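You operate a simulated robot arm through the tools that you are given. There is no shell and no other tool.

Carry out the task below with a simulated robot arm. There is one attempt and no reset: what you move stays moved.

JOB
Run the shaker for the card's time, then take the lid off.
Fine: clamp the lid, set the dial, start, wait till it stops, free the clamp; the lid goes on its mat.

Only the result counts: the job must be done as asked and must still hold three seconds after the hand-in. Knocking over, shifting, dropping, spilling or breaking anything else fails it. Lids that push on must go on centred and level and be pressed home; caps that screw on are set level and turned clockwise until they are tight.

ROBOT AND FRAMES
A 7-joint arm with a two-finger parallel gripper, fixed in place. Base frame: the origin is at the foot of the arm, x ahead of it, y to its left, z up; the work surface is at about z = 860. Lengths are in mm, angles in rad, forces in N, time in s.
With the tool pointing down near the work surface it reaches from about 240 to 680 mm from the base axis. Its first joint turns from -1.152 to 1.152 rad. Payload 2.4 kg.
The tool frame sits at the grasp point between the pads (the TCP): z along the fingers, y along the line on which they close. The tips reach 30 mm beyond it. Largest opening 94 mm; finger width 28, thickness 10; the body of the gripper, 50 by 96 mm, starts 55 mm behind the TCP.
Orientation is that of the tool frame in the base frame, as [roll, pitch, yaw] about the fixed x, y, z axes, in that order (R = Rz(yaw) Ry(pitch) Rx(roll)). With the fingers straight down and closing along the base's y, the tool's x points along the base's -x, its y along +y and its z along -z.

CONTROLS
- The arm moves only by the tool nudge_tool. Its arguments are lists of equal length, an entry for each row: "linear": the shift along the base's x, y, z in cm, a list of three; "angular": the turn, a rotation vector about the base's x, y, z in degrees, a list of three. In form: {"linear": [[dx, dy, dz], ...], "angular": [[wx, wy, wz], ...]}. A call has 1 to 20 rows; each row shifts and turns the commanded pose from where the row before left it. "grip" is the finger opening in cm, from 0 to 9.4, set as the call begins (left out, the last holds). Each row takes 0.2 s and may step no farther than 50 mm and 0.15 rad from the row before; otherwise, or with a gripper value out of range, the whole call is refused. A pose out of reach is approached as far as the arm can. The call stops where the force on the tool passes 90 N (or 10 N more than at its start, if that is more) or the arm is blocked; 0.2 s more then pass. The fingers move at their own pace (about 153 mm/s each) and stop on an object; they squeeze with about 28 N. The grip force told is the motor's: it shows also when the fingers shut on nothing. Time passes only in rows, and 0.2 s behind the last, so rows that do not move let the fingers close. The reply holds the time, the measured pose of the TCP, the force on the tool along the base axes, the opening and the grip force, in the units named above and with some noise, with the torque about the TCP (base axes, N m) and any sound that the robot's microphone picked up, and new pictures: "views" is both (left out), scene, wrist or none.
- Cameras (640 x 400 px; columns grow to the right, rows downward): "scene" is fixed at [43.3, 474.9, 1458.2]; the picture's right is [-0.67, -0.74, 0.00], its down [-0.38, 0.35, -0.86] and it looks along [0.63, -0.58, -0.52] (base axes); focal length 214 px, centre (320, 200). "wrist" rides on the gripper at [76, 14, -103] in the tool frame; the picture's right is [-0.18, 0.98, 0.00], its down [-0.75, -0.14, -0.64] and it looks along [-0.63, -0.12, 0.77] (tool axes); focal length 243 px, centre (320, 200). There is no depth. A picture from a camera that has moved, and an enlarged one, comes with that camera's place and axes in the base frame and with its lens. The place of the scene camera against the robot may be out by one fixed shift of up to 12 mm in any direction.
- zoom(camera, box): a new picture of the part [left, top, right, bottom] of that camera's present view, enlarged. The clock stands still meanwhile.
- finish_job(): hands the job in; it is judged then, once.

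Nothing tells you positions but the pictures and the camera data. Unless the task says otherwise, let go and move clear before handing in.

The tools are called after "Call:" as a command line: name --argument value ..., lists and objects as JSON in quotes. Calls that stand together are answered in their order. nudge_tool: Moves the arm, as the interface text tells. Its arguments: {"type":"object","properties":{"linear":{"type":"array"},"angular":{"type":"array"},"grip":{"type":"number"},"views":{"type":"string","enum":["both","scene","wrist","none"]}},"required":["linear","angular"]} The other tools are called the same way: zoom (camera, box) takes an enlarged picture of a part of a camera's view; finish_job () hands the job in.

At the start:

```text
time_s: 0.0
ee_pos: [323.5, 20.6, 1316.2]
ee_rot: [3.139, 0.002, 3.14]
ft_force: [-0.4, 0.0, -0.1]
moment: [-0.01, -0.02, 0.03]
grip_width: 94.2
finger_force: 0.0
```

scene: 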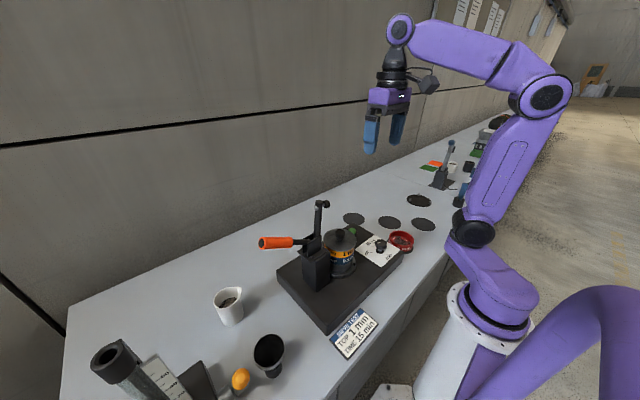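
wrist: 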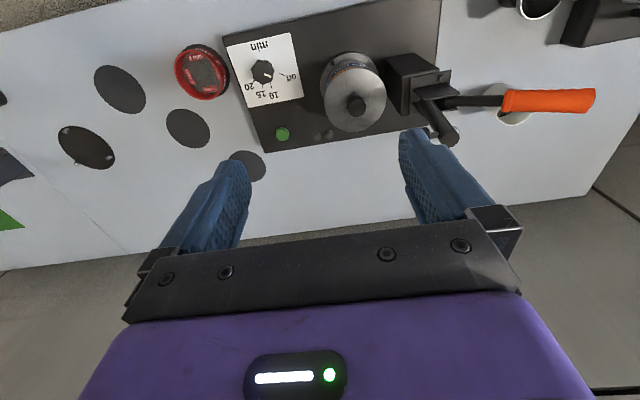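

I see a shaker on a dark base plate with a clamp (orange handle), a lidded jar, a dial card, a green button, and a card with times. I'll enlarge the pictures first to read the details.

Call:
zoom --camera "scene" --box '[240, 180, 440, 370]'

Call:
zoom --camera "wrist" --box '[160, 0, 480, 200]'

Call:
zoom --camera "scene" --box '[320, 300, 390, 360]'

Call:
zoom --camera "wrist" --box '[0, 20, 320, 220]'

Call:
zoom --camera "scene" --box '[400, 80, 540, 220]'

```text
2.11 times, centred on (340, 275) of scene
camera zoom: at [43.3, 474.9, 1458.2], right [-0.67, -0.74, 0.0], down [-0.38, 0.35, -0.86], along [0.63, -0.58, -0.52], focal length 452 px, centre (278, 42)
```

zoom: 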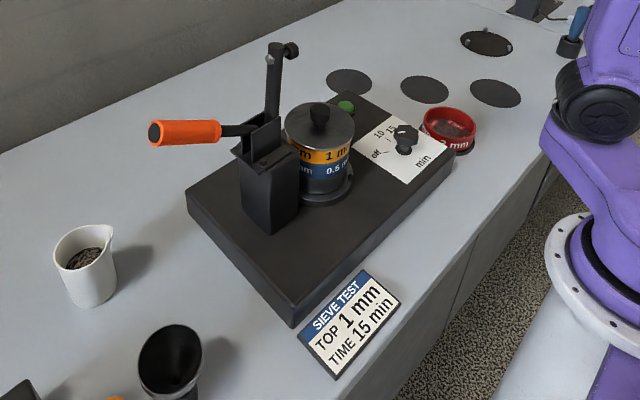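

```text
2.00 times, centred on (320, 100) of wrist
camera zoom: at [247.9, 34.9, 1419.2], right [0.18, 0.98, 0.0], down [0.75, -0.14, 0.64], along [0.63, -0.12, -0.77], focal length 485 px, centre (320, 400)
```

zoom: 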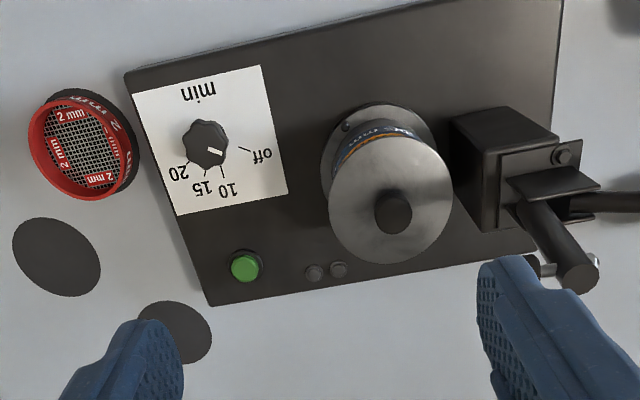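

```text
6.67 times, centred on (355, 330) of scene
camera zoom: at [43.3, 474.9, 1458.2], right [-0.67, -0.74, 0.0], down [-0.38, 0.35, -0.86], along [0.63, -0.58, -0.52], focal length 1430 px, centre (87, -667)
```

zoom: 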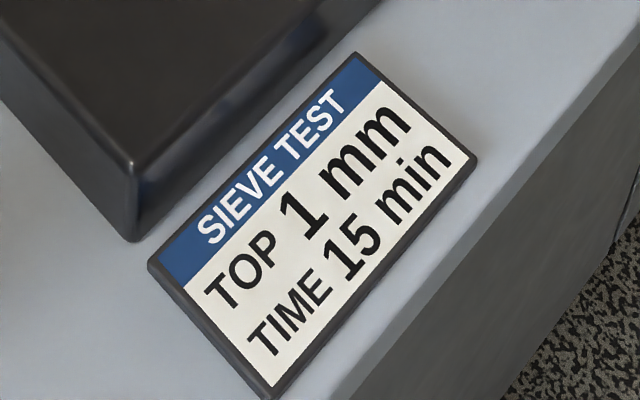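

```text
2.00 times, centred on (160, 120) of wrist
camera zoom: at [247.9, 34.9, 1419.2], right [0.18, 0.98, 0.0], down [0.75, -0.14, 0.64], along [0.63, -0.12, -0.77], focal length 485 px, centre (640, 360)
```

zoom: 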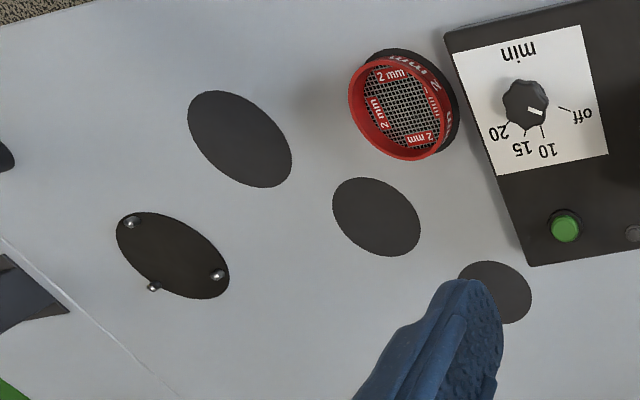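

```text
2.86 times, centred on (470, 150) of scene
camera zoom: at [43.3, 474.9, 1458.2], right [-0.67, -0.74, 0.0], down [-0.38, 0.35, -0.86], along [0.63, -0.58, -0.52], focal length 613 px, centre (-109, 343)
```

zoom: 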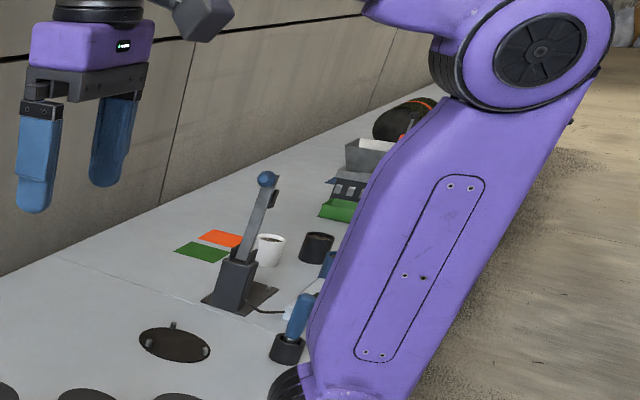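

The card says 15 min, with the 1 mm sieve on top, and the stack already shows 1 mm above 0.5 mm. The lidded stack is near (393, 69), the dial near (330, -87) and the green button near (458, -89). I'll move over the dial and mats for a closer look.

Call:
nudge_tool --linear '[[-0.3, -3.9, -2.3], [-0.3, -3.9, -2.3], [-0.3, -3.9, -2.3], [-0.3, -3.9, -2.3], [-0.3, -3.9, -2.3], [-0.3, -3.9, -2.3], [0, 0, 0]]' --angular '[[0, 0, 0], [0, 0, 0], [0, 0, 0], [0, 0, 0], [0, 0, 0], [0, 0, 0], [0, 0, 0]]'

```text
time_s: 1.6
ee_pos: [304.2, -212.6, 1177.0]
ee_rot: [3.14, 0.0, 3.141]
ft_force: [-0.4, -0.4, -0.1]
moment: [-0.01, 0.03, -0.02]
grip_width: 94.0
finger_force: 0.0
camera wrist: at [228.7, -200.0, 1279.2], right [0.18, 0.98, 0.0], down [0.75, -0.14, 0.64], along [0.63, -0.12, -0.77], focal length 243 px, centre (320, 200)
```

scene: 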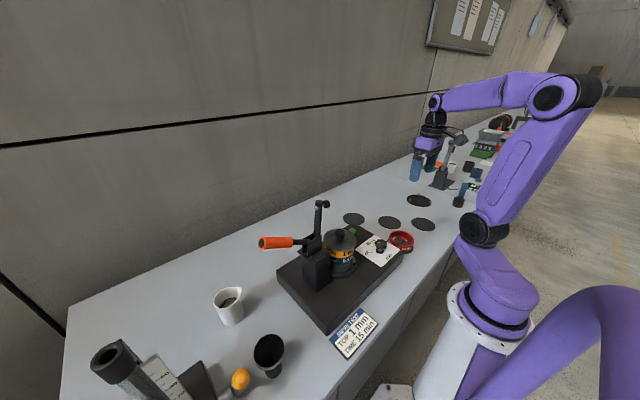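
wrist: 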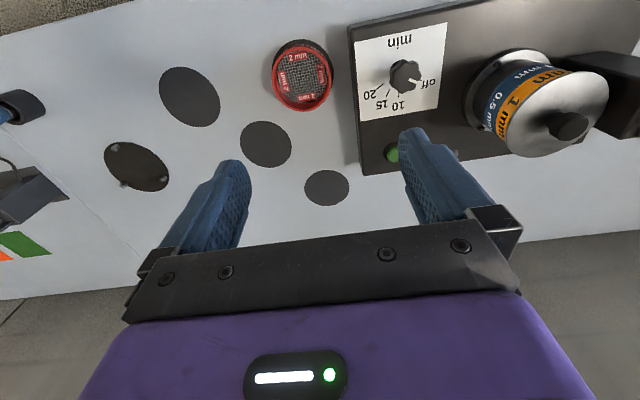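

Call:
zoom --camera "wrist" --box '[340, 10, 500, 180]'

Call:
zoom --camera "wrist" --box '[90, 50, 370, 220]'

Call:
zoom --camera "scene" --box '[330, 170, 450, 250]'

Call:
zoom --camera "scene" --box '[250, 190, 370, 300]'

```text
2.35 times, centred on (420, 95) of wrist
camera zoom: at [228.7, -200.0, 1279.2], right [0.18, 0.98, 0.0], down [0.75, -0.14, 0.64], along [0.63, -0.12, -0.77], focal length 571 px, centre (85, 447)
```

zoom: 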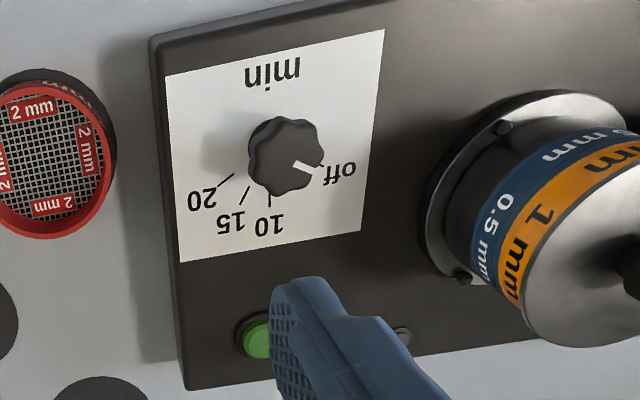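

```text
2.29 times, centred on (230, 135) of wrist
camera zoom: at [228.7, -200.0, 1279.2], right [0.18, 0.98, 0.0], down [0.75, -0.14, 0.64], along [0.63, -0.12, -0.77], focal length 555 px, centre (526, 349)
```

zoom: 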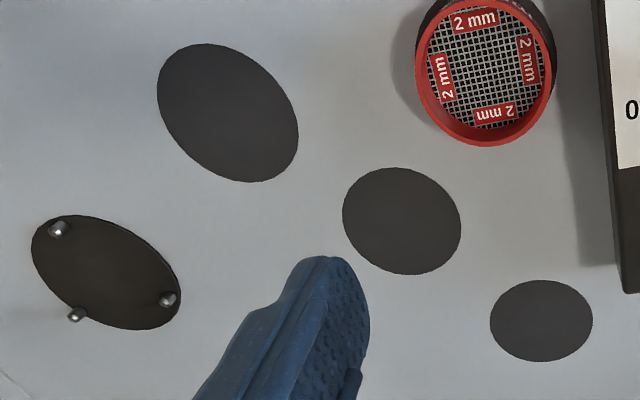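

```text
5.00 times, centred on (390, 210) of scene
camera zoom: at [43.3, 474.8, 1458.2], right [-0.67, -0.74, 0.0], down [-0.38, 0.35, -0.86], along [0.63, -0.58, -0.52], focal length 1072 px, centre (-30, 150)
```

zoom: 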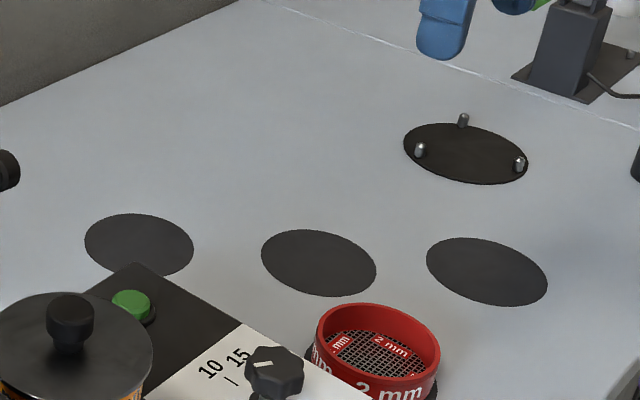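

```text
3.64 times, centred on (310, 245) of scene
camera zoom: at [43.3, 474.8, 1458.2], right [-0.67, -0.74, 0.0], down [-0.38, 0.35, -0.86], along [0.63, -0.58, -0.52], focal length 780 px, centre (356, 36)
```

zoom: 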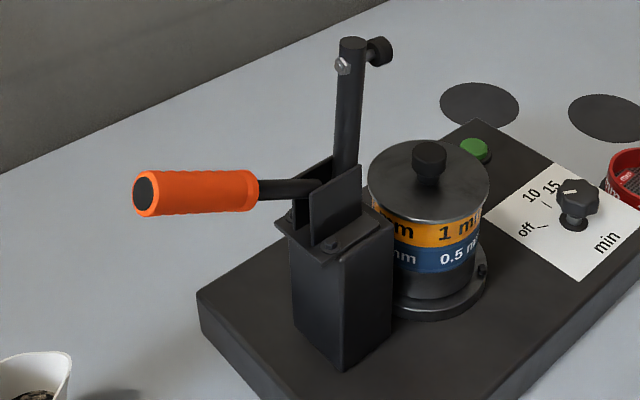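

Three plain round mats lie to the right, plus a disc with pegs further off. I'll zoom tightly on each to see whether anything marks the lid's mat.

Call:
zoom --camera "wrist" --box '[150, 55, 230, 135]'

Call:
zoom --camera "wrist" --box '[230, 110, 310, 180]'

Call:
zoom --camera "wrist" --box '[295, 160, 360, 215]'

Call:
zoom --camera "wrist" --box '[95, 130, 180, 200]'

Call:
zoom --camera "wrist" --box '[260, 30, 350, 120]'

Call:
zoom --camera "wrist" --box '[0, 60, 120, 260]'

```text
5.00 times, centred on (190, 95) of wrist
camera zoom: at [228.7, -200.0, 1279.2], right [0.18, 0.98, 0.0], down [0.75, -0.14, 0.64], along [0.63, -0.12, -0.77], focal length 1213 px, centre (970, 725)
```

zoom: 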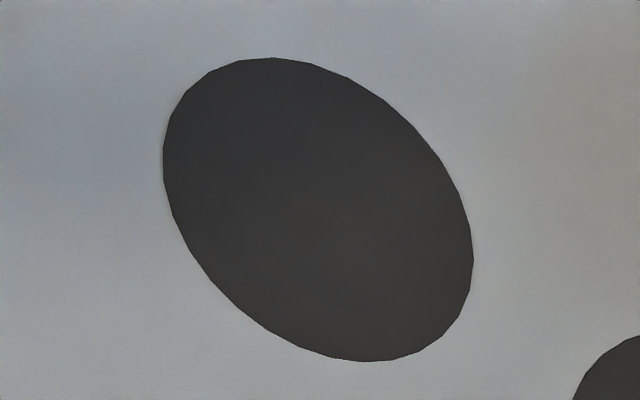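

```text
5.71 times, centred on (270, 145) of wrist
camera zoom: at [228.7, -200.0, 1279.2], right [0.18, 0.98, 0.0], down [0.75, -0.14, 0.64], along [0.63, -0.12, -0.77], focal length 1386 px, centre (606, 514)
```

zoom: 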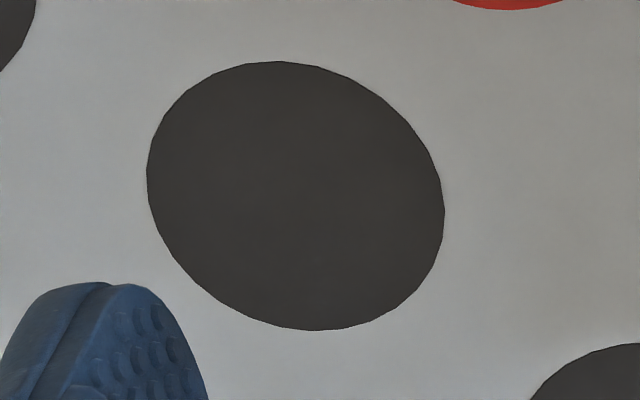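

```text
7.27 times, centred on (328, 188) of wrist
camera zoom: at [228.7, -200.0, 1279.2], right [0.18, 0.98, 0.0], down [0.75, -0.14, 0.64], along [0.63, -0.12, -0.77], focal length 1764 px, centre (266, 291)
```

zoom: 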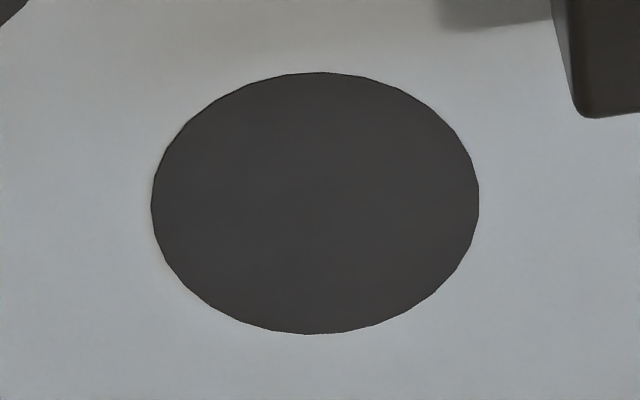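

```text
5.71 times, centred on (138, 165) of wrist
camera zoom: at [228.7, -200.0, 1279.2], right [0.18, 0.98, 0.0], down [0.75, -0.14, 0.64], along [0.63, -0.12, -0.77], focal length 1386 px, centre (1363, 400)
```

zoom: 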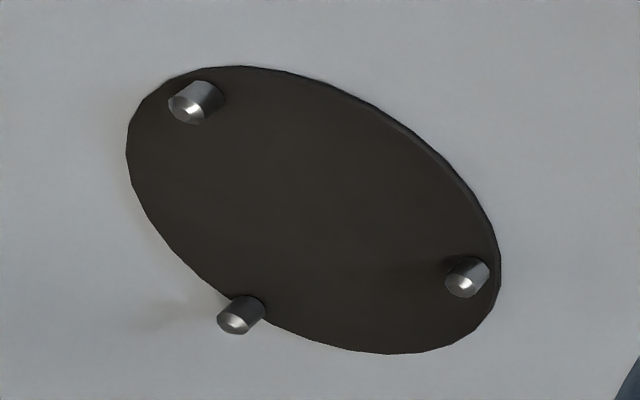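

```text
4.44 times, centred on (305, 75) of wrist
camera zoom: at [228.7, -200.0, 1279.2], right [0.18, 0.98, 0.0], down [0.75, -0.14, 0.64], along [0.63, -0.12, -0.77], focal length 1078 px, centre (387, 756)
```

zoom: 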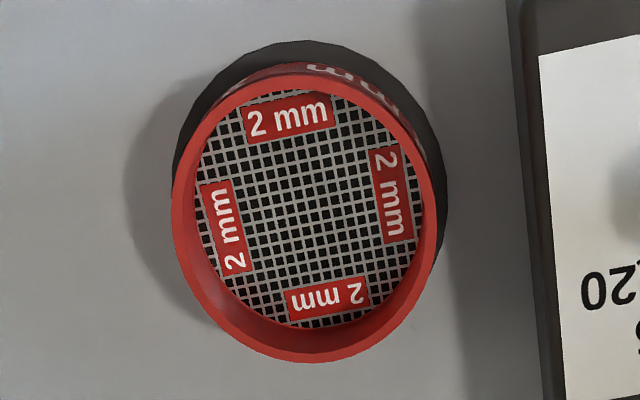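

```text
2.00 times, centred on (60, 160) of wrist
camera zoom: at [228.7, -200.0, 1279.2], right [0.18, 0.98, 0.0], down [0.75, -0.14, 0.64], along [0.63, -0.12, -0.77], focal length 485 px, centre (840, 280)
```

zoom: 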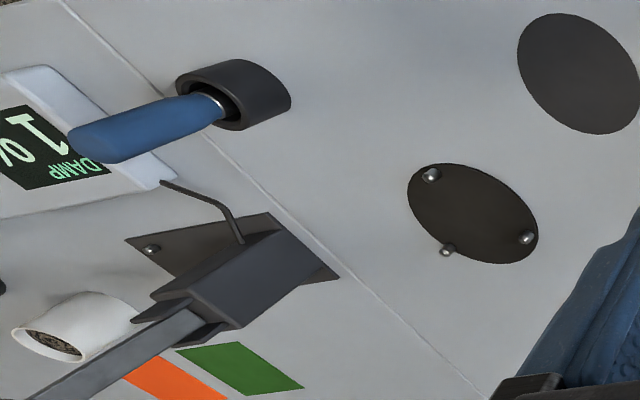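

Call:
zoom --camera "scene" --box '[420, 0, 580, 80]'

Call:
zoom --camera "scene" --box '[60, 280, 300, 400]'

Call:
zoom --camera "scene" --box '[340, 190, 450, 240]'

```text
4.00 times, centred on (500, 40) of scene
camera zoom: at [43.3, 474.8, 1458.2], right [-0.67, -0.74, 0.0], down [-0.38, 0.35, -0.86], along [0.63, -0.58, -0.52], focal length 858 px, centre (-400, 840)
```

zoom: 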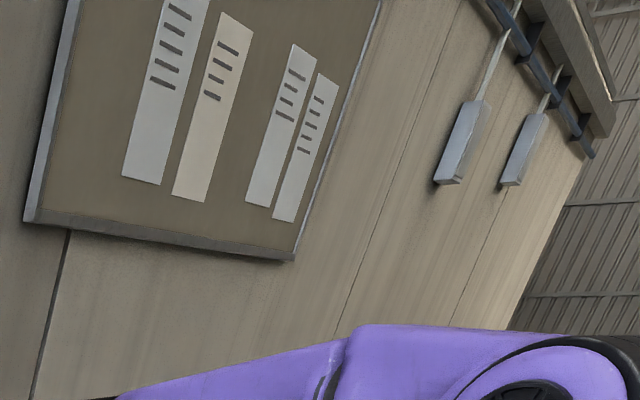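

```text
2.67 times, centred on (180, 340) of scene
camera zoom: at [43.3, 474.8, 1458.2], right [-0.67, -0.74, 0.0], down [-0.38, 0.35, -0.86], along [0.63, -0.58, -0.52], focal length 572 px, centre (693, -173)
```

zoom: 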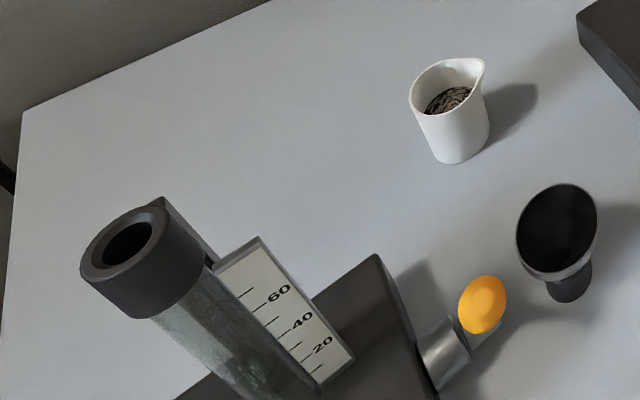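

```text
5.82 times, centred on (395, 215) of scene
camera zoom: at [43.3, 474.8, 1458.2], right [-0.67, -0.74, 0.0], down [-0.38, 0.35, -0.86], along [0.63, -0.58, -0.52], focal length 1248 px, centre (-116, 113)
```

zoom: 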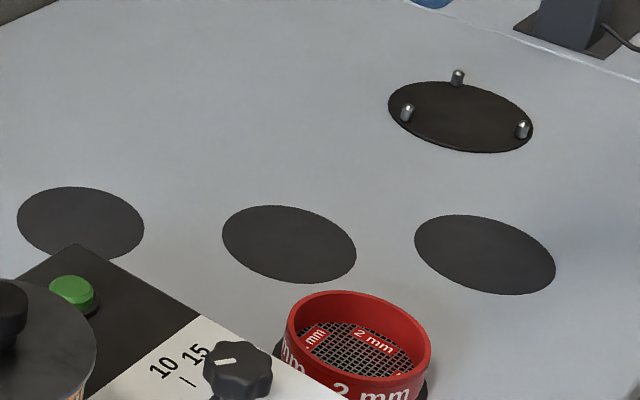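

None of the mats shows a label yet. I'll move lower over them for a closer look, keeping clear of everything.

Call:
nudge_tool --linear '[[-0.2, -2.4, -3.5], [-0.2, -2.4, -3.5], [-0.2, -2.4, -3.5], [-0.2, -2.4, -3.5], [-0.2, -2.4, -3.5], [0, 0, 0]]' --angular '[[0, 0, 0], [0, 0, 0], [0, 0, 0], [0, 0, 0], [0, 0, 0], [0, 0, 0]]'

```text
time_s: 3.0
ee_pos: [297.0, -330.9, 1000.6]
ee_rot: [-3.141, 0.0, -3.141]
ft_force: [-0.2, -0.2, 0.5]
moment: [0.02, 0.0, 0.03]
grip_width: 94.0
finger_force: 0.0
camera wrist: at [220.7, -317.0, 1104.1], right [0.18, 0.98, 0.0], down [0.75, -0.14, 0.64], along [0.63, -0.12, -0.77], focal length 243 px, centre (320, 200)
```

scene: 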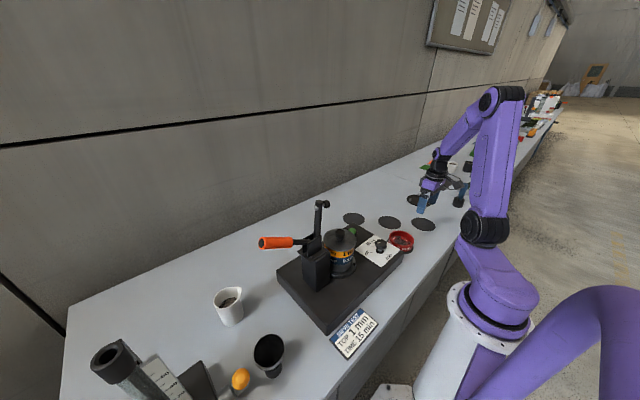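
wrist: 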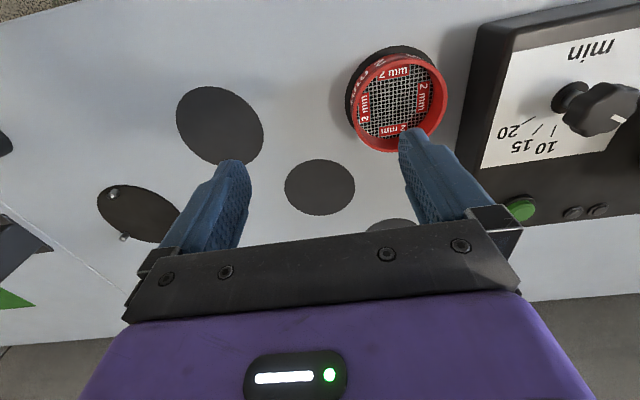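

Call:
zoom --camera "wrist" --box '[170, 80, 270, 170]'

Call:
zoom --camera "wrist" --box '[270, 145, 420, 235]'

Call:
zoom --camera "wrist" --box '[340, 40, 460, 160]'

Call:
zoom --camera "scene" --box '[310, 200, 430, 290]'

```text
4.44 times, centred on (220, 125) of wrist
camera zoom: at [220.7, -317.0, 1104.1], right [0.18, 0.98, 0.0], down [0.75, -0.14, 0.64], along [0.63, -0.12, -0.77], focal length 1078 px, centre (764, 533)
```

zoom: 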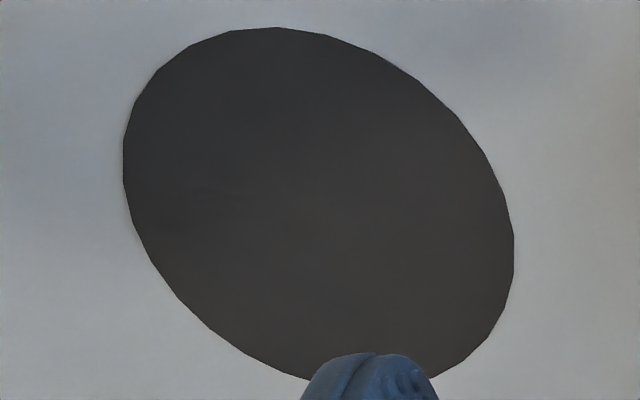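

```text
4.27 times, centred on (345, 190) of wrist
camera zoom: at [220.7, -317.0, 1104.1], right [0.18, 0.98, 0.0], down [0.75, -0.14, 0.64], along [0.63, -0.12, -0.77], focal length 1035 px, centre (213, 243)
```

zoom: 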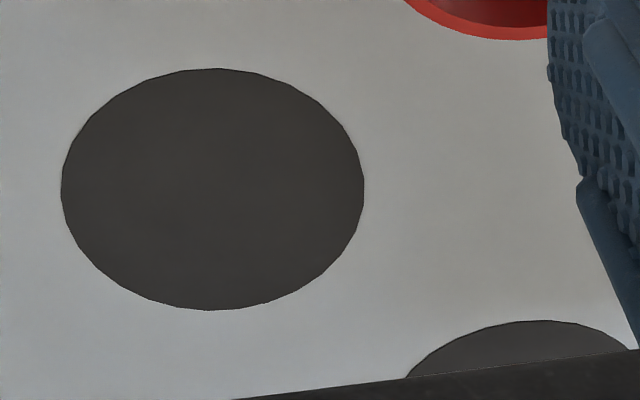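

```text
3.33 times, centred on (400, 100) of wrist
camera zoom: at [220.7, -317.0, 1104.1], right [0.18, 0.98, 0.0], down [0.75, -0.14, 0.64], along [0.63, -0.12, -0.77], focal length 809 px, centre (53, 533)
```

zoom: 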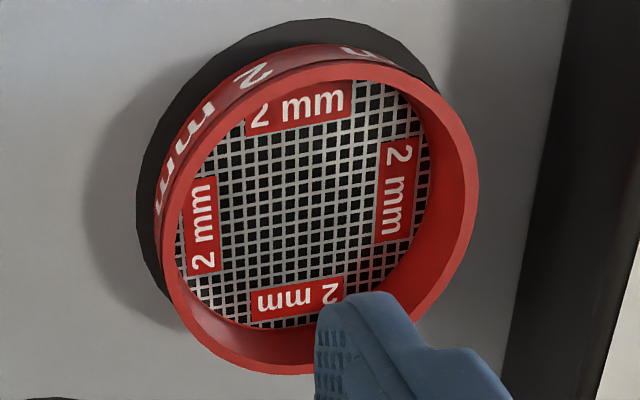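

```text
4.44 times, centred on (370, 245) of scene
camera zoom: at [43.3, 474.8, 1458.2], right [-0.67, -0.74, 0.0], down [-0.38, 0.35, -0.86], along [0.63, -0.58, -0.52], focal length 953 px, centre (98, 0)
```

zoom: 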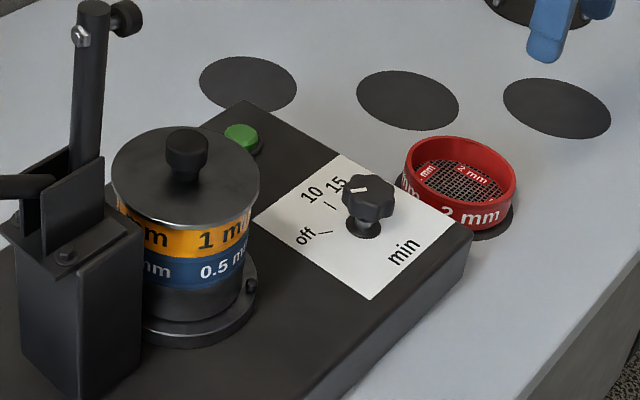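

The mats look identical, and the pegged disc is out of reach. The dial points to off, and its ticks are about 30° per 5 min, so 15 min is about 90° clockwise from off. Next I'll go up and across to study the clamp from close by.

Call:
nudge_tool --linear '[[0, 0, 5], [0, 0, 5], [0, 0, 5], [0, 0, 5], [0, 0, 5], [0, 4.5, 0], [0, 4.5, 0], [0, 4.5, 0], [0, 4.5, 0], [0, 4.5, 0], [0, 4.5, 0], [0, 4.5, 0], [0, 4.5, 0], [0, 4.5, 0], [0, 4.5, 0], [0, 0, 0]]' --angular '[[0, 0, 0], [0, 0, 0], [0, 0, 0], [0, 0, 0], [0, 0, 0], [0, 0, 0], [0, 0, 0], [0, 0, 0], [0, 0, 0], [0, 0, 0], [0, 0, 0], [0, 0, 0], [0, 0, 0], [0, 0, 0], [0, 0, 0], [0, 0, 0]]'

```text
time_s: 6.4
ee_pos: [296.6, 116.5, 1253.7]
ee_rot: [-3.141, 0.0, 3.138]
ft_force: [-1.1, 0.4, -0.2]
moment: [0.01, 0.01, 0.0]
grip_width: 94.1
finger_force: 0.0
camera wrist: at [219.9, 130.5, 1357.4], right [0.19, 0.98, 0.0], down [0.75, -0.14, 0.64], along [0.63, -0.12, -0.77], focal length 243 px, centre (320, 200)
```

scene: 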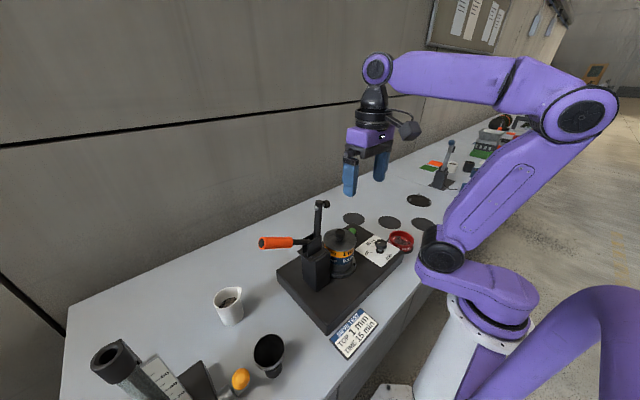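
wrist: 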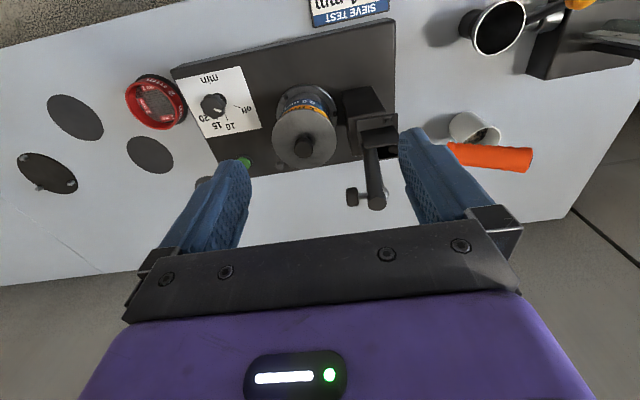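

Call:
zoom --camera "wrist" --box '[250, 60, 450, 220]'

Call:
zoom --camera "wrist" --box '[160, 60, 320, 180]'

Call:
zoom --camera "wrist" --box '[400, 100, 560, 200]'

```text
2.50 times, centred on (350, 140) of wrist
camera zoom: at [219.9, 130.5, 1357.4], right [0.19, 0.98, 0.0], down [0.75, -0.14, 0.64], along [0.63, -0.12, -0.77], focal length 606 px, centre (245, 350)
```

zoom: 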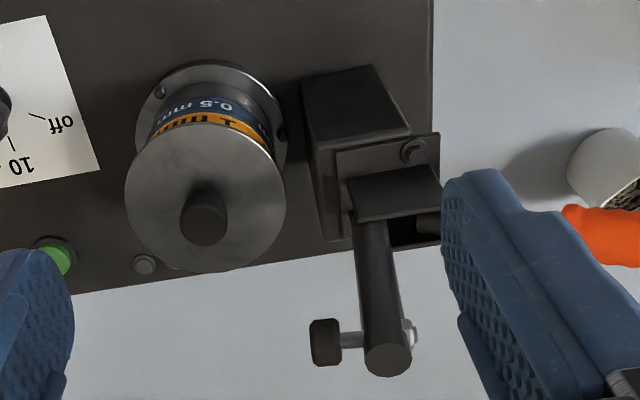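

```text
3.33 times, centred on (240, 120) of wrist
camera zoom: at [219.9, 130.5, 1357.4], right [0.19, 0.98, 0.0], down [0.75, -0.14, 0.64], along [0.63, -0.12, -0.77], focal length 809 px, centre (587, 467)
```

zoom: 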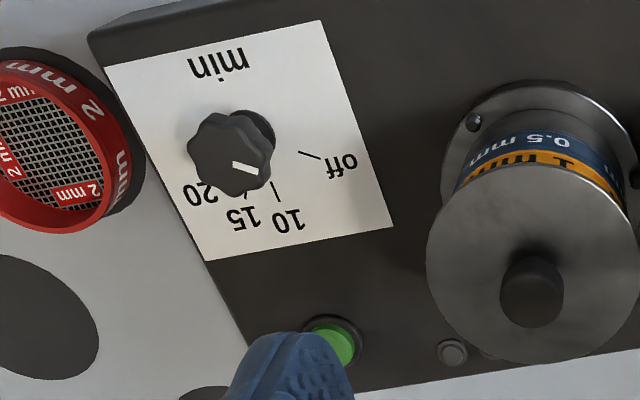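

```text
4.00 times, centred on (480, 150) of wrist
camera zoom: at [219.9, 130.5, 1357.4], right [0.19, 0.98, 0.0], down [0.75, -0.14, 0.64], along [0.63, -0.12, -0.77], focal length 970 px, centre (-320, 400)
```

zoom: 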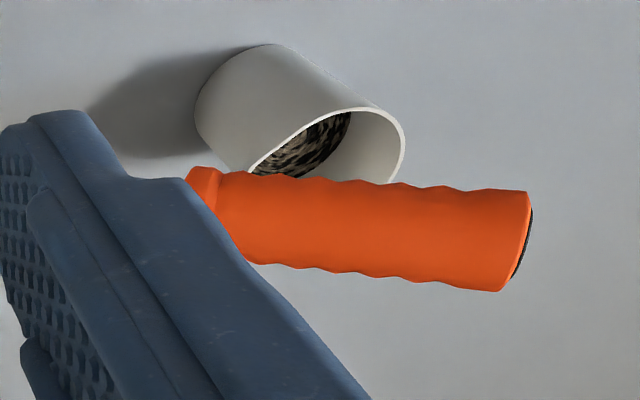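

The clamp arm stands upright at about y=165, z=1167, with its presser toward the lid. The handle points to +y and rises about 30°, ending near (390, 328, 1131). I'll turn the tool 90° so it closes along x and hover above the handle.

Call:
nudge_tool --linear '[[0.85, 1.69, -0.3], [0.85, 1.69, -0.3], [0.85, 1.69, -0.3], [0.85, 1.69, -0.3], [0.85, 1.69, -0.3], [0.85, 1.69, -0.3], [0.85, 1.69, -0.3], [0.85, 1.69, -0.3], [0.85, 1.69, -0.3], [0.85, 1.69, -0.3], [0.85, 1.69, -0.3], [0, 0, 0]]' --angular '[[0, 0, 8.18], [0, 0, 8.18], [0, 0, 8.18], [0, 0, 8.18], [0, 0, 8.18], [0, 0, 8.18], [0, 0, 8.18], [0, 0, 8.18], [0, 0, 8.18], [0, 0, 8.18], [0, 0, 8.18], [0, 0, 0]]'

```text
time_s: 9.0
ee_pos: [388.5, 301.4, 1219.7]
ee_rot: [-3.141, -0.001, -1.568]
ft_force: [-0.1, 0.5, -1.2]
moment: [-0.02, -0.04, -0.01]
grip_width: 94.1
finger_force: 0.0
camera wrist: at [375.5, 225.7, 1322.7], right [-0.98, 0.18, 0.0], down [0.14, 0.75, 0.64], along [0.12, 0.63, -0.77], focal length 243 px, centre (320, 200)
```

scene: 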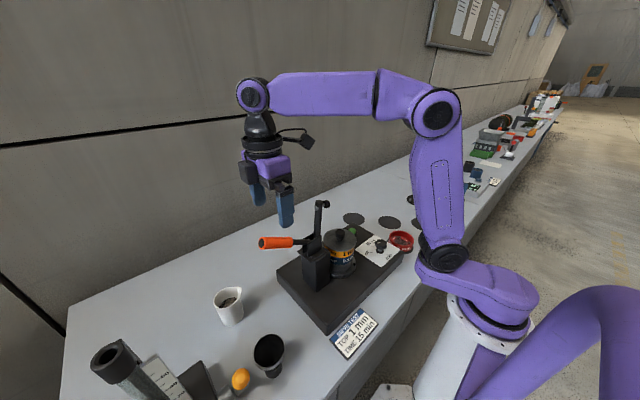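
wrist: 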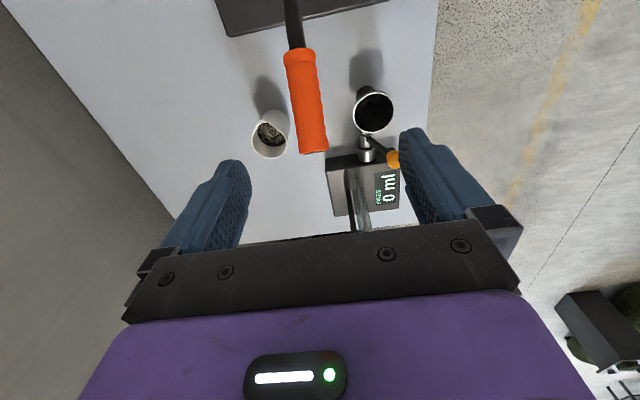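

The handle's axis looks to be at x≈400. I'll shift to it and come down part way before checking again.

Call:
nudge_tool --linear '[[0.6, 0, -2], [0.5, 0, -2], [0, 0, -2], [0, 0, 0]]' --angular '[[0, 0, 0], [0, 0, 0], [0, 0, 0], [0, 0, 0]]'

Call:
zoom --camera "scene" --box '[230, 150, 370, 290]'

```text
time_s: 10.0
ee_pos: [399.9, 302.0, 1160.1]
ee_rot: [3.141, 0.001, -1.573]
ft_force: [0.5, 0.3, 0.5]
moment: [0.0, 0.0, -0.01]
grip_width: 94.0
finger_force: 0.1
camera wrist: at [386.6, 226.1, 1262.9], right [-0.98, 0.19, 0.0], down [0.14, 0.75, 0.64], along [0.12, 0.63, -0.77], focal length 243 px, centre (320, 200)
```

scene: 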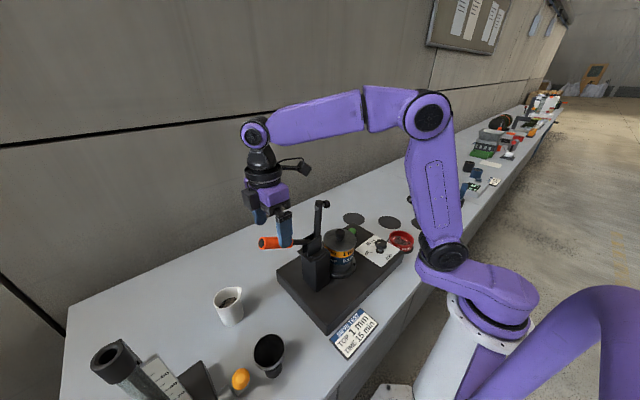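
wrist: 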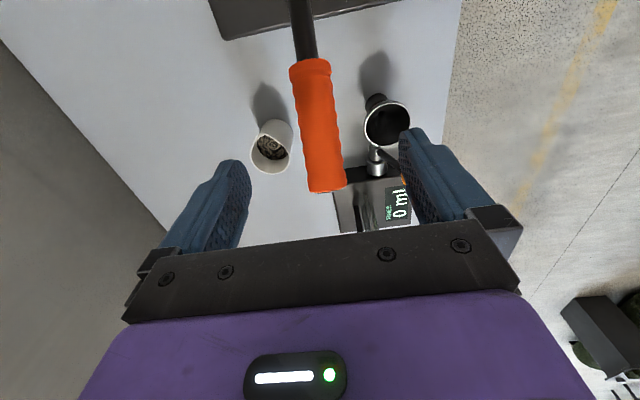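

```text
2.86 times, centred on (300, 220) of scene
camera zoom: at [43.3, 474.9, 1458.2], right [-0.67, -0.74, 0.0], down [-0.38, 0.35, -0.86], along [0.63, -0.58, -0.52], focal length 613 px, centre (377, 143)
```

zoom: 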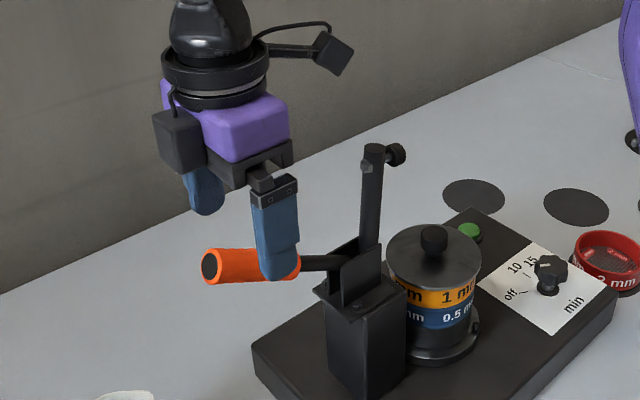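

The handle is centred between the fingers at x≈401 and ends near y≈335, z≈1115. I'll go down around it near its outer end and look.

Call:
nudge_tool --linear '[[0.1, 0.3, -2], [0, 0.3, -2], [0, 0, -1], [0, 0, 0]]' --angular '[[0, 0, 0], [0, 0, 0], [0, 0, 0], [0, 0, 0]]'

Call:
zoom --camera "scene" --box '[230, 180, 350, 280]'

```text
time_s: 11.0
ee_pos: [401.2, 309.6, 1111.7]
ee_rot: [-3.141, -0.001, -1.573]
ft_force: [-0.4, -0.1, -0.1]
moment: [0.03, -0.01, 0.01]
grip_width: 94.1
finger_force: 0.2
camera wrist: at [387.0, 232.4, 1214.0], right [-0.98, 0.19, 0.0], down [0.14, 0.75, 0.64], along [0.12, 0.63, -0.77], focal length 243 px, centre (320, 200)
```

scene: 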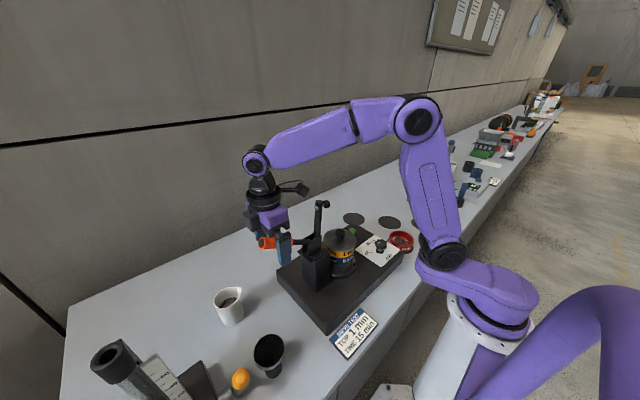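
wrist: 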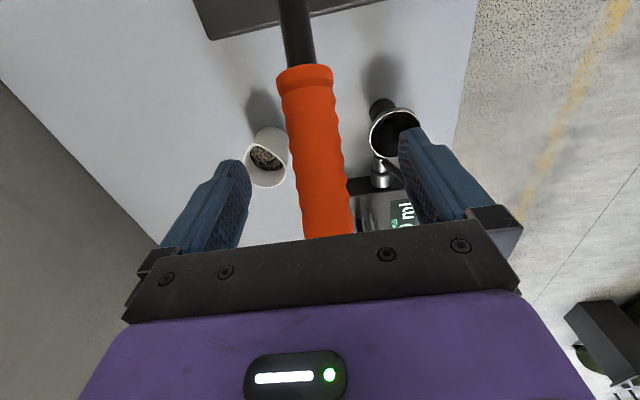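

```text
4.00 times, centred on (290, 230) of scene
camera zoom: at [43.3, 474.9, 1458.2], right [-0.67, -0.74, 0.0], down [-0.38, 0.35, -0.86], along [0.63, -0.58, -0.52], focal length 858 px, centre (440, 80)
```

zoom: 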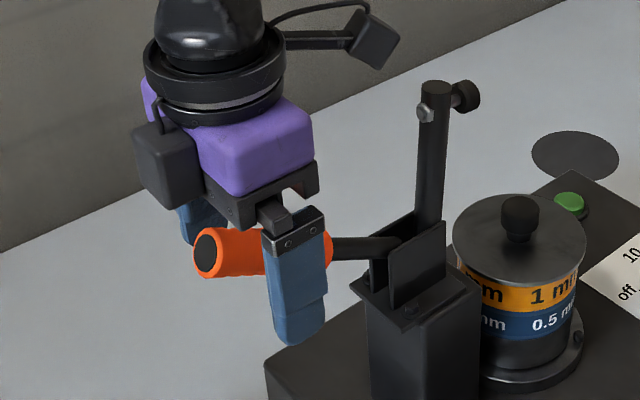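

The handle seems to sit about 15 mm above the grasp point, so I'll rise a little and close gently on it.

Call:
nudge_tool --linear '[[0, 0, 1.2], [0, 0, 0]]' --angular '[[0, 0, 0], [0, 0, 0]]' --views "none"

Call:
nudge_tool --linear '[[0, 0, 0], [0, 0, 0], [0, 0, 0]]' --angular '[[0, 0, 0], [0, 0, 0], [0, 0, 0]]' --grip 2.0

Call:
zoom --camera "scene" --box '[230, 180, 350, 280]'

```text
time_s: 11.6
ee_pos: [401.3, 310.0, 1123.5]
ee_rot: [3.141, -0.001, -1.573]
ft_force: [0.0, 0.1, -0.1]
moment: [0.0, 0.0, 0.01]
grip_width: 94.0
finger_force: 0.1
```

```text
time_s: 12.4
ee_pos: [400.1, 307.6, 1122.6]
ee_rot: [3.14, 0.001, -1.571]
ft_force: [-5.6, -1.3, 2.0]
moment: [-0.06, 0.04, 0.05]
grip_width: 27.2
finger_force: 44.4
camera wrist: at [386.5, 232.6, 1226.0], right [-0.98, 0.18, 0.0], down [0.14, 0.75, 0.64], along [0.12, 0.63, -0.77], focal length 243 px, centre (320, 200)
```

scene: 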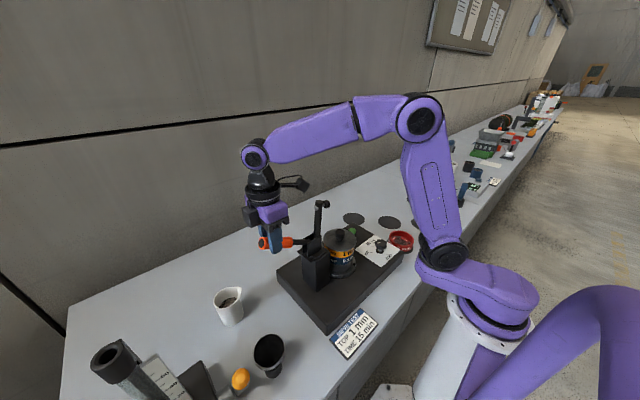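
wrist: 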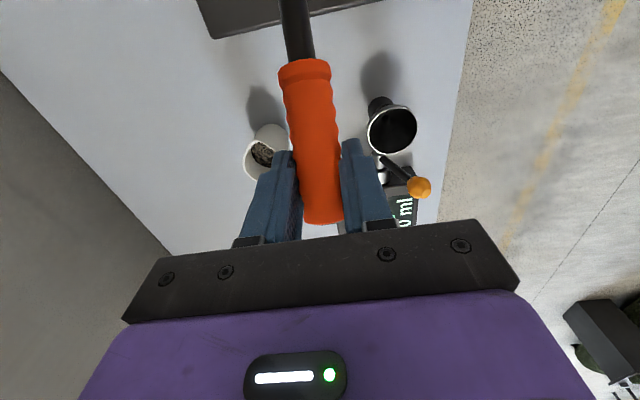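

```text
4.00 times, centred on (290, 230) of scene
camera zoom: at [43.1, 474.8, 1458.2], right [-0.67, -0.74, 0.0], down [-0.38, 0.35, -0.86], along [0.63, -0.58, -0.52], focal length 858 px, centre (440, 80)
```

zoom: 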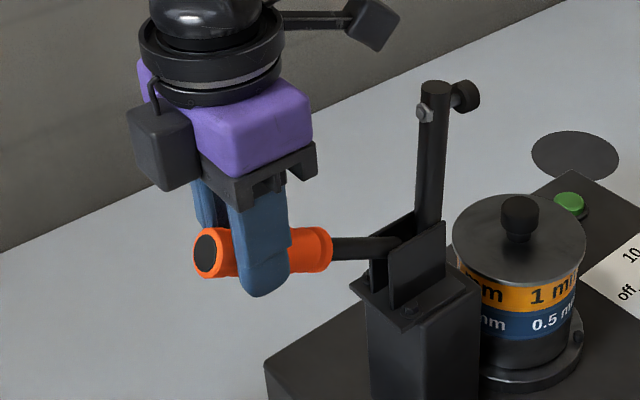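

The handle is held, 27 mm wide. I'll swing it upward along its arc about the pivot near (y 173, z 1037), watching the force.

Call:
nudge_tool --linear '[[0, -0.8, 1.14], [0, -0.89, 1.07], [0, -0.99, 0.99], [0, -1.07, 0.89], [0, 0, 0]]' --angular '[[0, 0, 0], [0, 0, 0], [0, 0, 0], [0, 0, 0], [0, 0, 0]]'

Call:
zoom --camera "scene" --box '[230, 160, 370, 280]'

```text
time_s: 13.6
ee_pos: [400.4, 273.4, 1162.2]
ee_rot: [-3.141, 0.005, -1.572]
ft_force: [-2.1, 15.1, 5.8]
moment: [1.32, 0.47, -0.48]
grip_width: 26.5
finger_force: 44.9
camera wrist: at [386.1, 195.3, 1266.8], right [-0.98, 0.19, 0.0], down [0.14, 0.75, 0.65], along [0.12, 0.63, -0.76], focal length 243 px, centre (320, 200)
```

scene: 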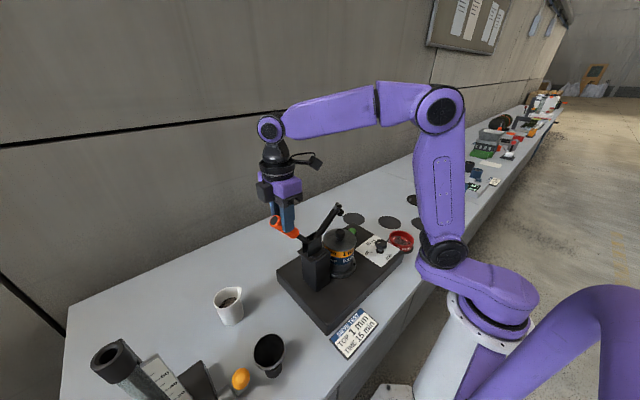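
wrist: 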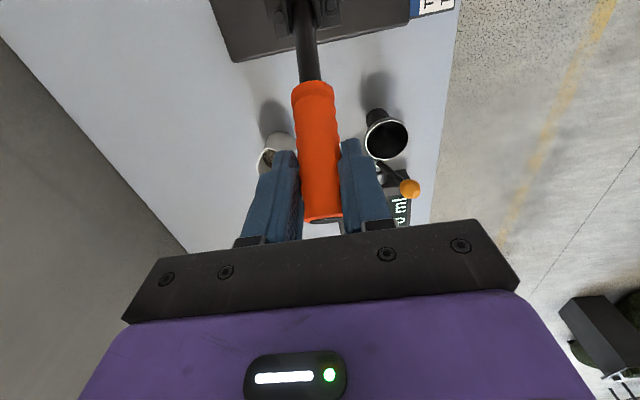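

```text
3.33 times, centred on (300, 220) of scene
camera zoom: at [43.2, 475.3, 1458.0], right [-0.67, -0.74, 0.0], down [-0.38, 0.35, -0.86], along [0.63, -0.58, -0.51], focal length 715 px, centre (387, 133)
```

zoom: 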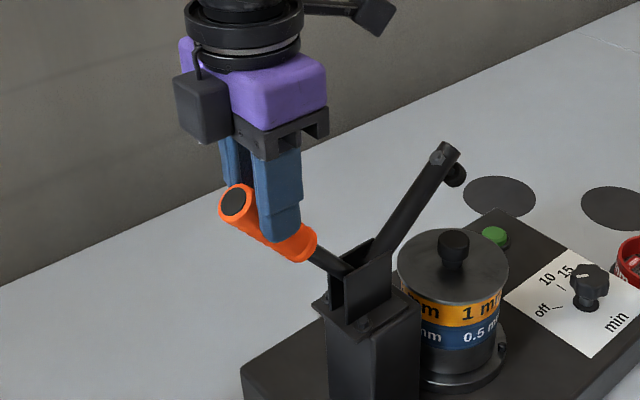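

The arm is swinging over toward the lid with little force. I'll continue along the arc.

Call:
nudge_tool --linear '[[0, -1.09, 0.88], [0, -1.16, 0.79], [0, -1.23, 0.69], [0, -1.28, 0.57], [0, 0, 0]]' --angular '[[0, 0, 0], [0, 0, 0], [0, 0, 0], [0, 0, 0], [0, 0, 0]]'

Call:
zoom --camera "scene" --box '[230, 160, 370, 280]'

```text
time_s: 14.8
ee_pos: [400.6, 223.5, 1190.7]
ee_rot: [3.133, -0.007, -1.575]
ft_force: [-11.0, -2.3, -40.6]
moment: [0.48, -0.32, 0.19]
grip_width: 26.4
finger_force: 44.7
camera wrist: at [387.1, 147.1, 1293.9], right [-0.98, 0.19, 0.01], down [0.15, 0.76, 0.64], along [0.11, 0.62, -0.77], focal length 243 px, centre (320, 200)
```

scene: 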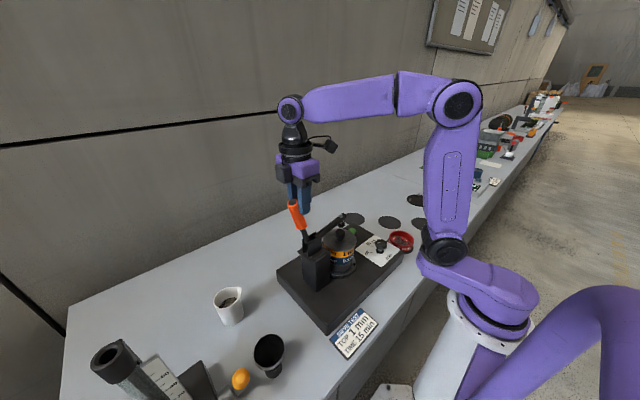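
wrist: 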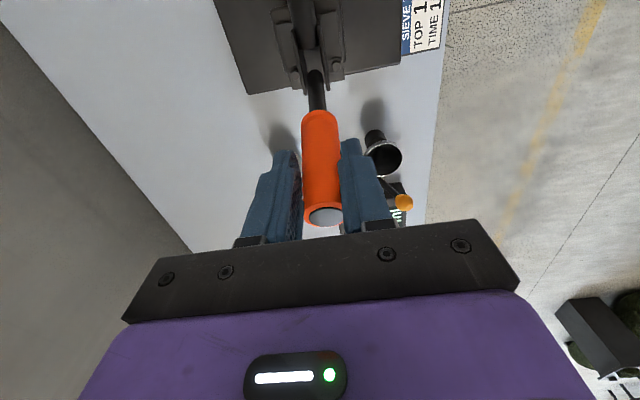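

```text
3.33 times, centred on (300, 220) of scene
camera zoom: at [43.5, 475.1, 1458.1], right [-0.67, -0.74, 0.0], down [-0.38, 0.35, -0.86], along [0.63, -0.58, -0.52], focal length 715 px, centre (387, 133)
```

zoom: 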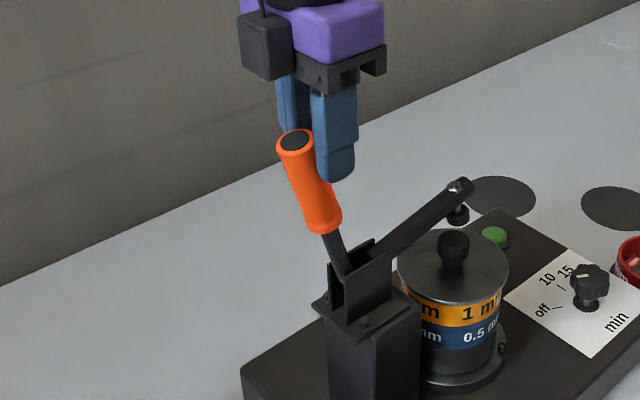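

The handle is nearly upright and the arm is almost over the knob. The pull is along the handle, so my radius is slightly too big. I'll ease in and continue in small steps.

Call:
nudge_tool --linear '[[0, -0.3, -0.67], [0, -0.55, 0.12], [0, -0.55, 0.1], [0, -0.5, 0.05], [0, 0, 0]]' --angular '[[0, 0, 0], [0, 0, 0], [0, 0, 0], [0, 0, 0], [0, 0, 0]]'

Call:
zoom --camera "scene" --box '[260, 180, 380, 270]'

```text
time_s: 16.0
ee_pos: [399.2, 205.6, 1190.0]
ee_rot: [-3.138, 0.005, -1.574]
ft_force: [-14.9, 7.2, 42.7]
moment: [0.94, 0.62, 0.19]
grip_width: 25.9
finger_force: 44.7
camera wrist: at [385.9, 128.5, 1293.0], right [-0.98, 0.19, 0.0], down [0.14, 0.75, 0.65], along [0.12, 0.64, -0.76], focal length 243 px, centre (320, 200)
```

scene: 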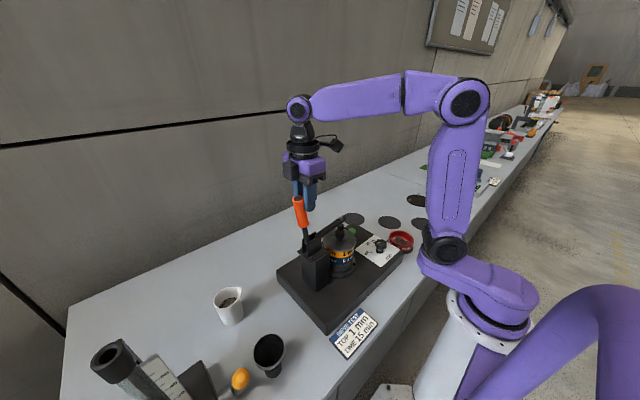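
wrist: 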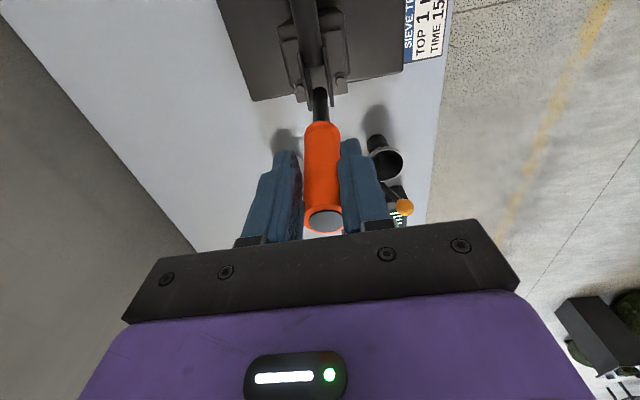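

```text
4.44 times, centred on (320, 225) of scene
camera zoom: at [42.3, 474.8, 1458.2], right [-0.67, -0.74, 0.0], down [-0.38, 0.35, -0.86], along [0.63, -0.58, -0.51], focal length 953 px, centre (320, 89)
```

zoom: 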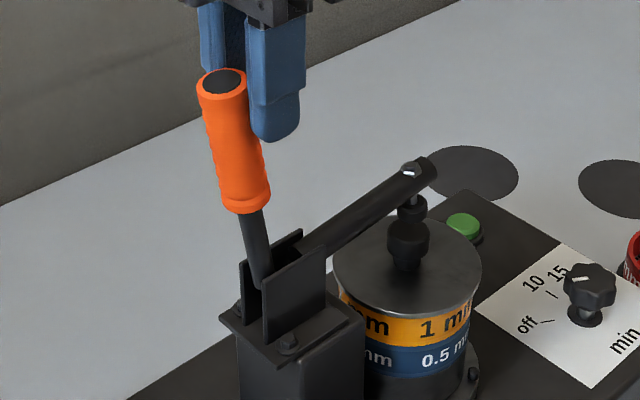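

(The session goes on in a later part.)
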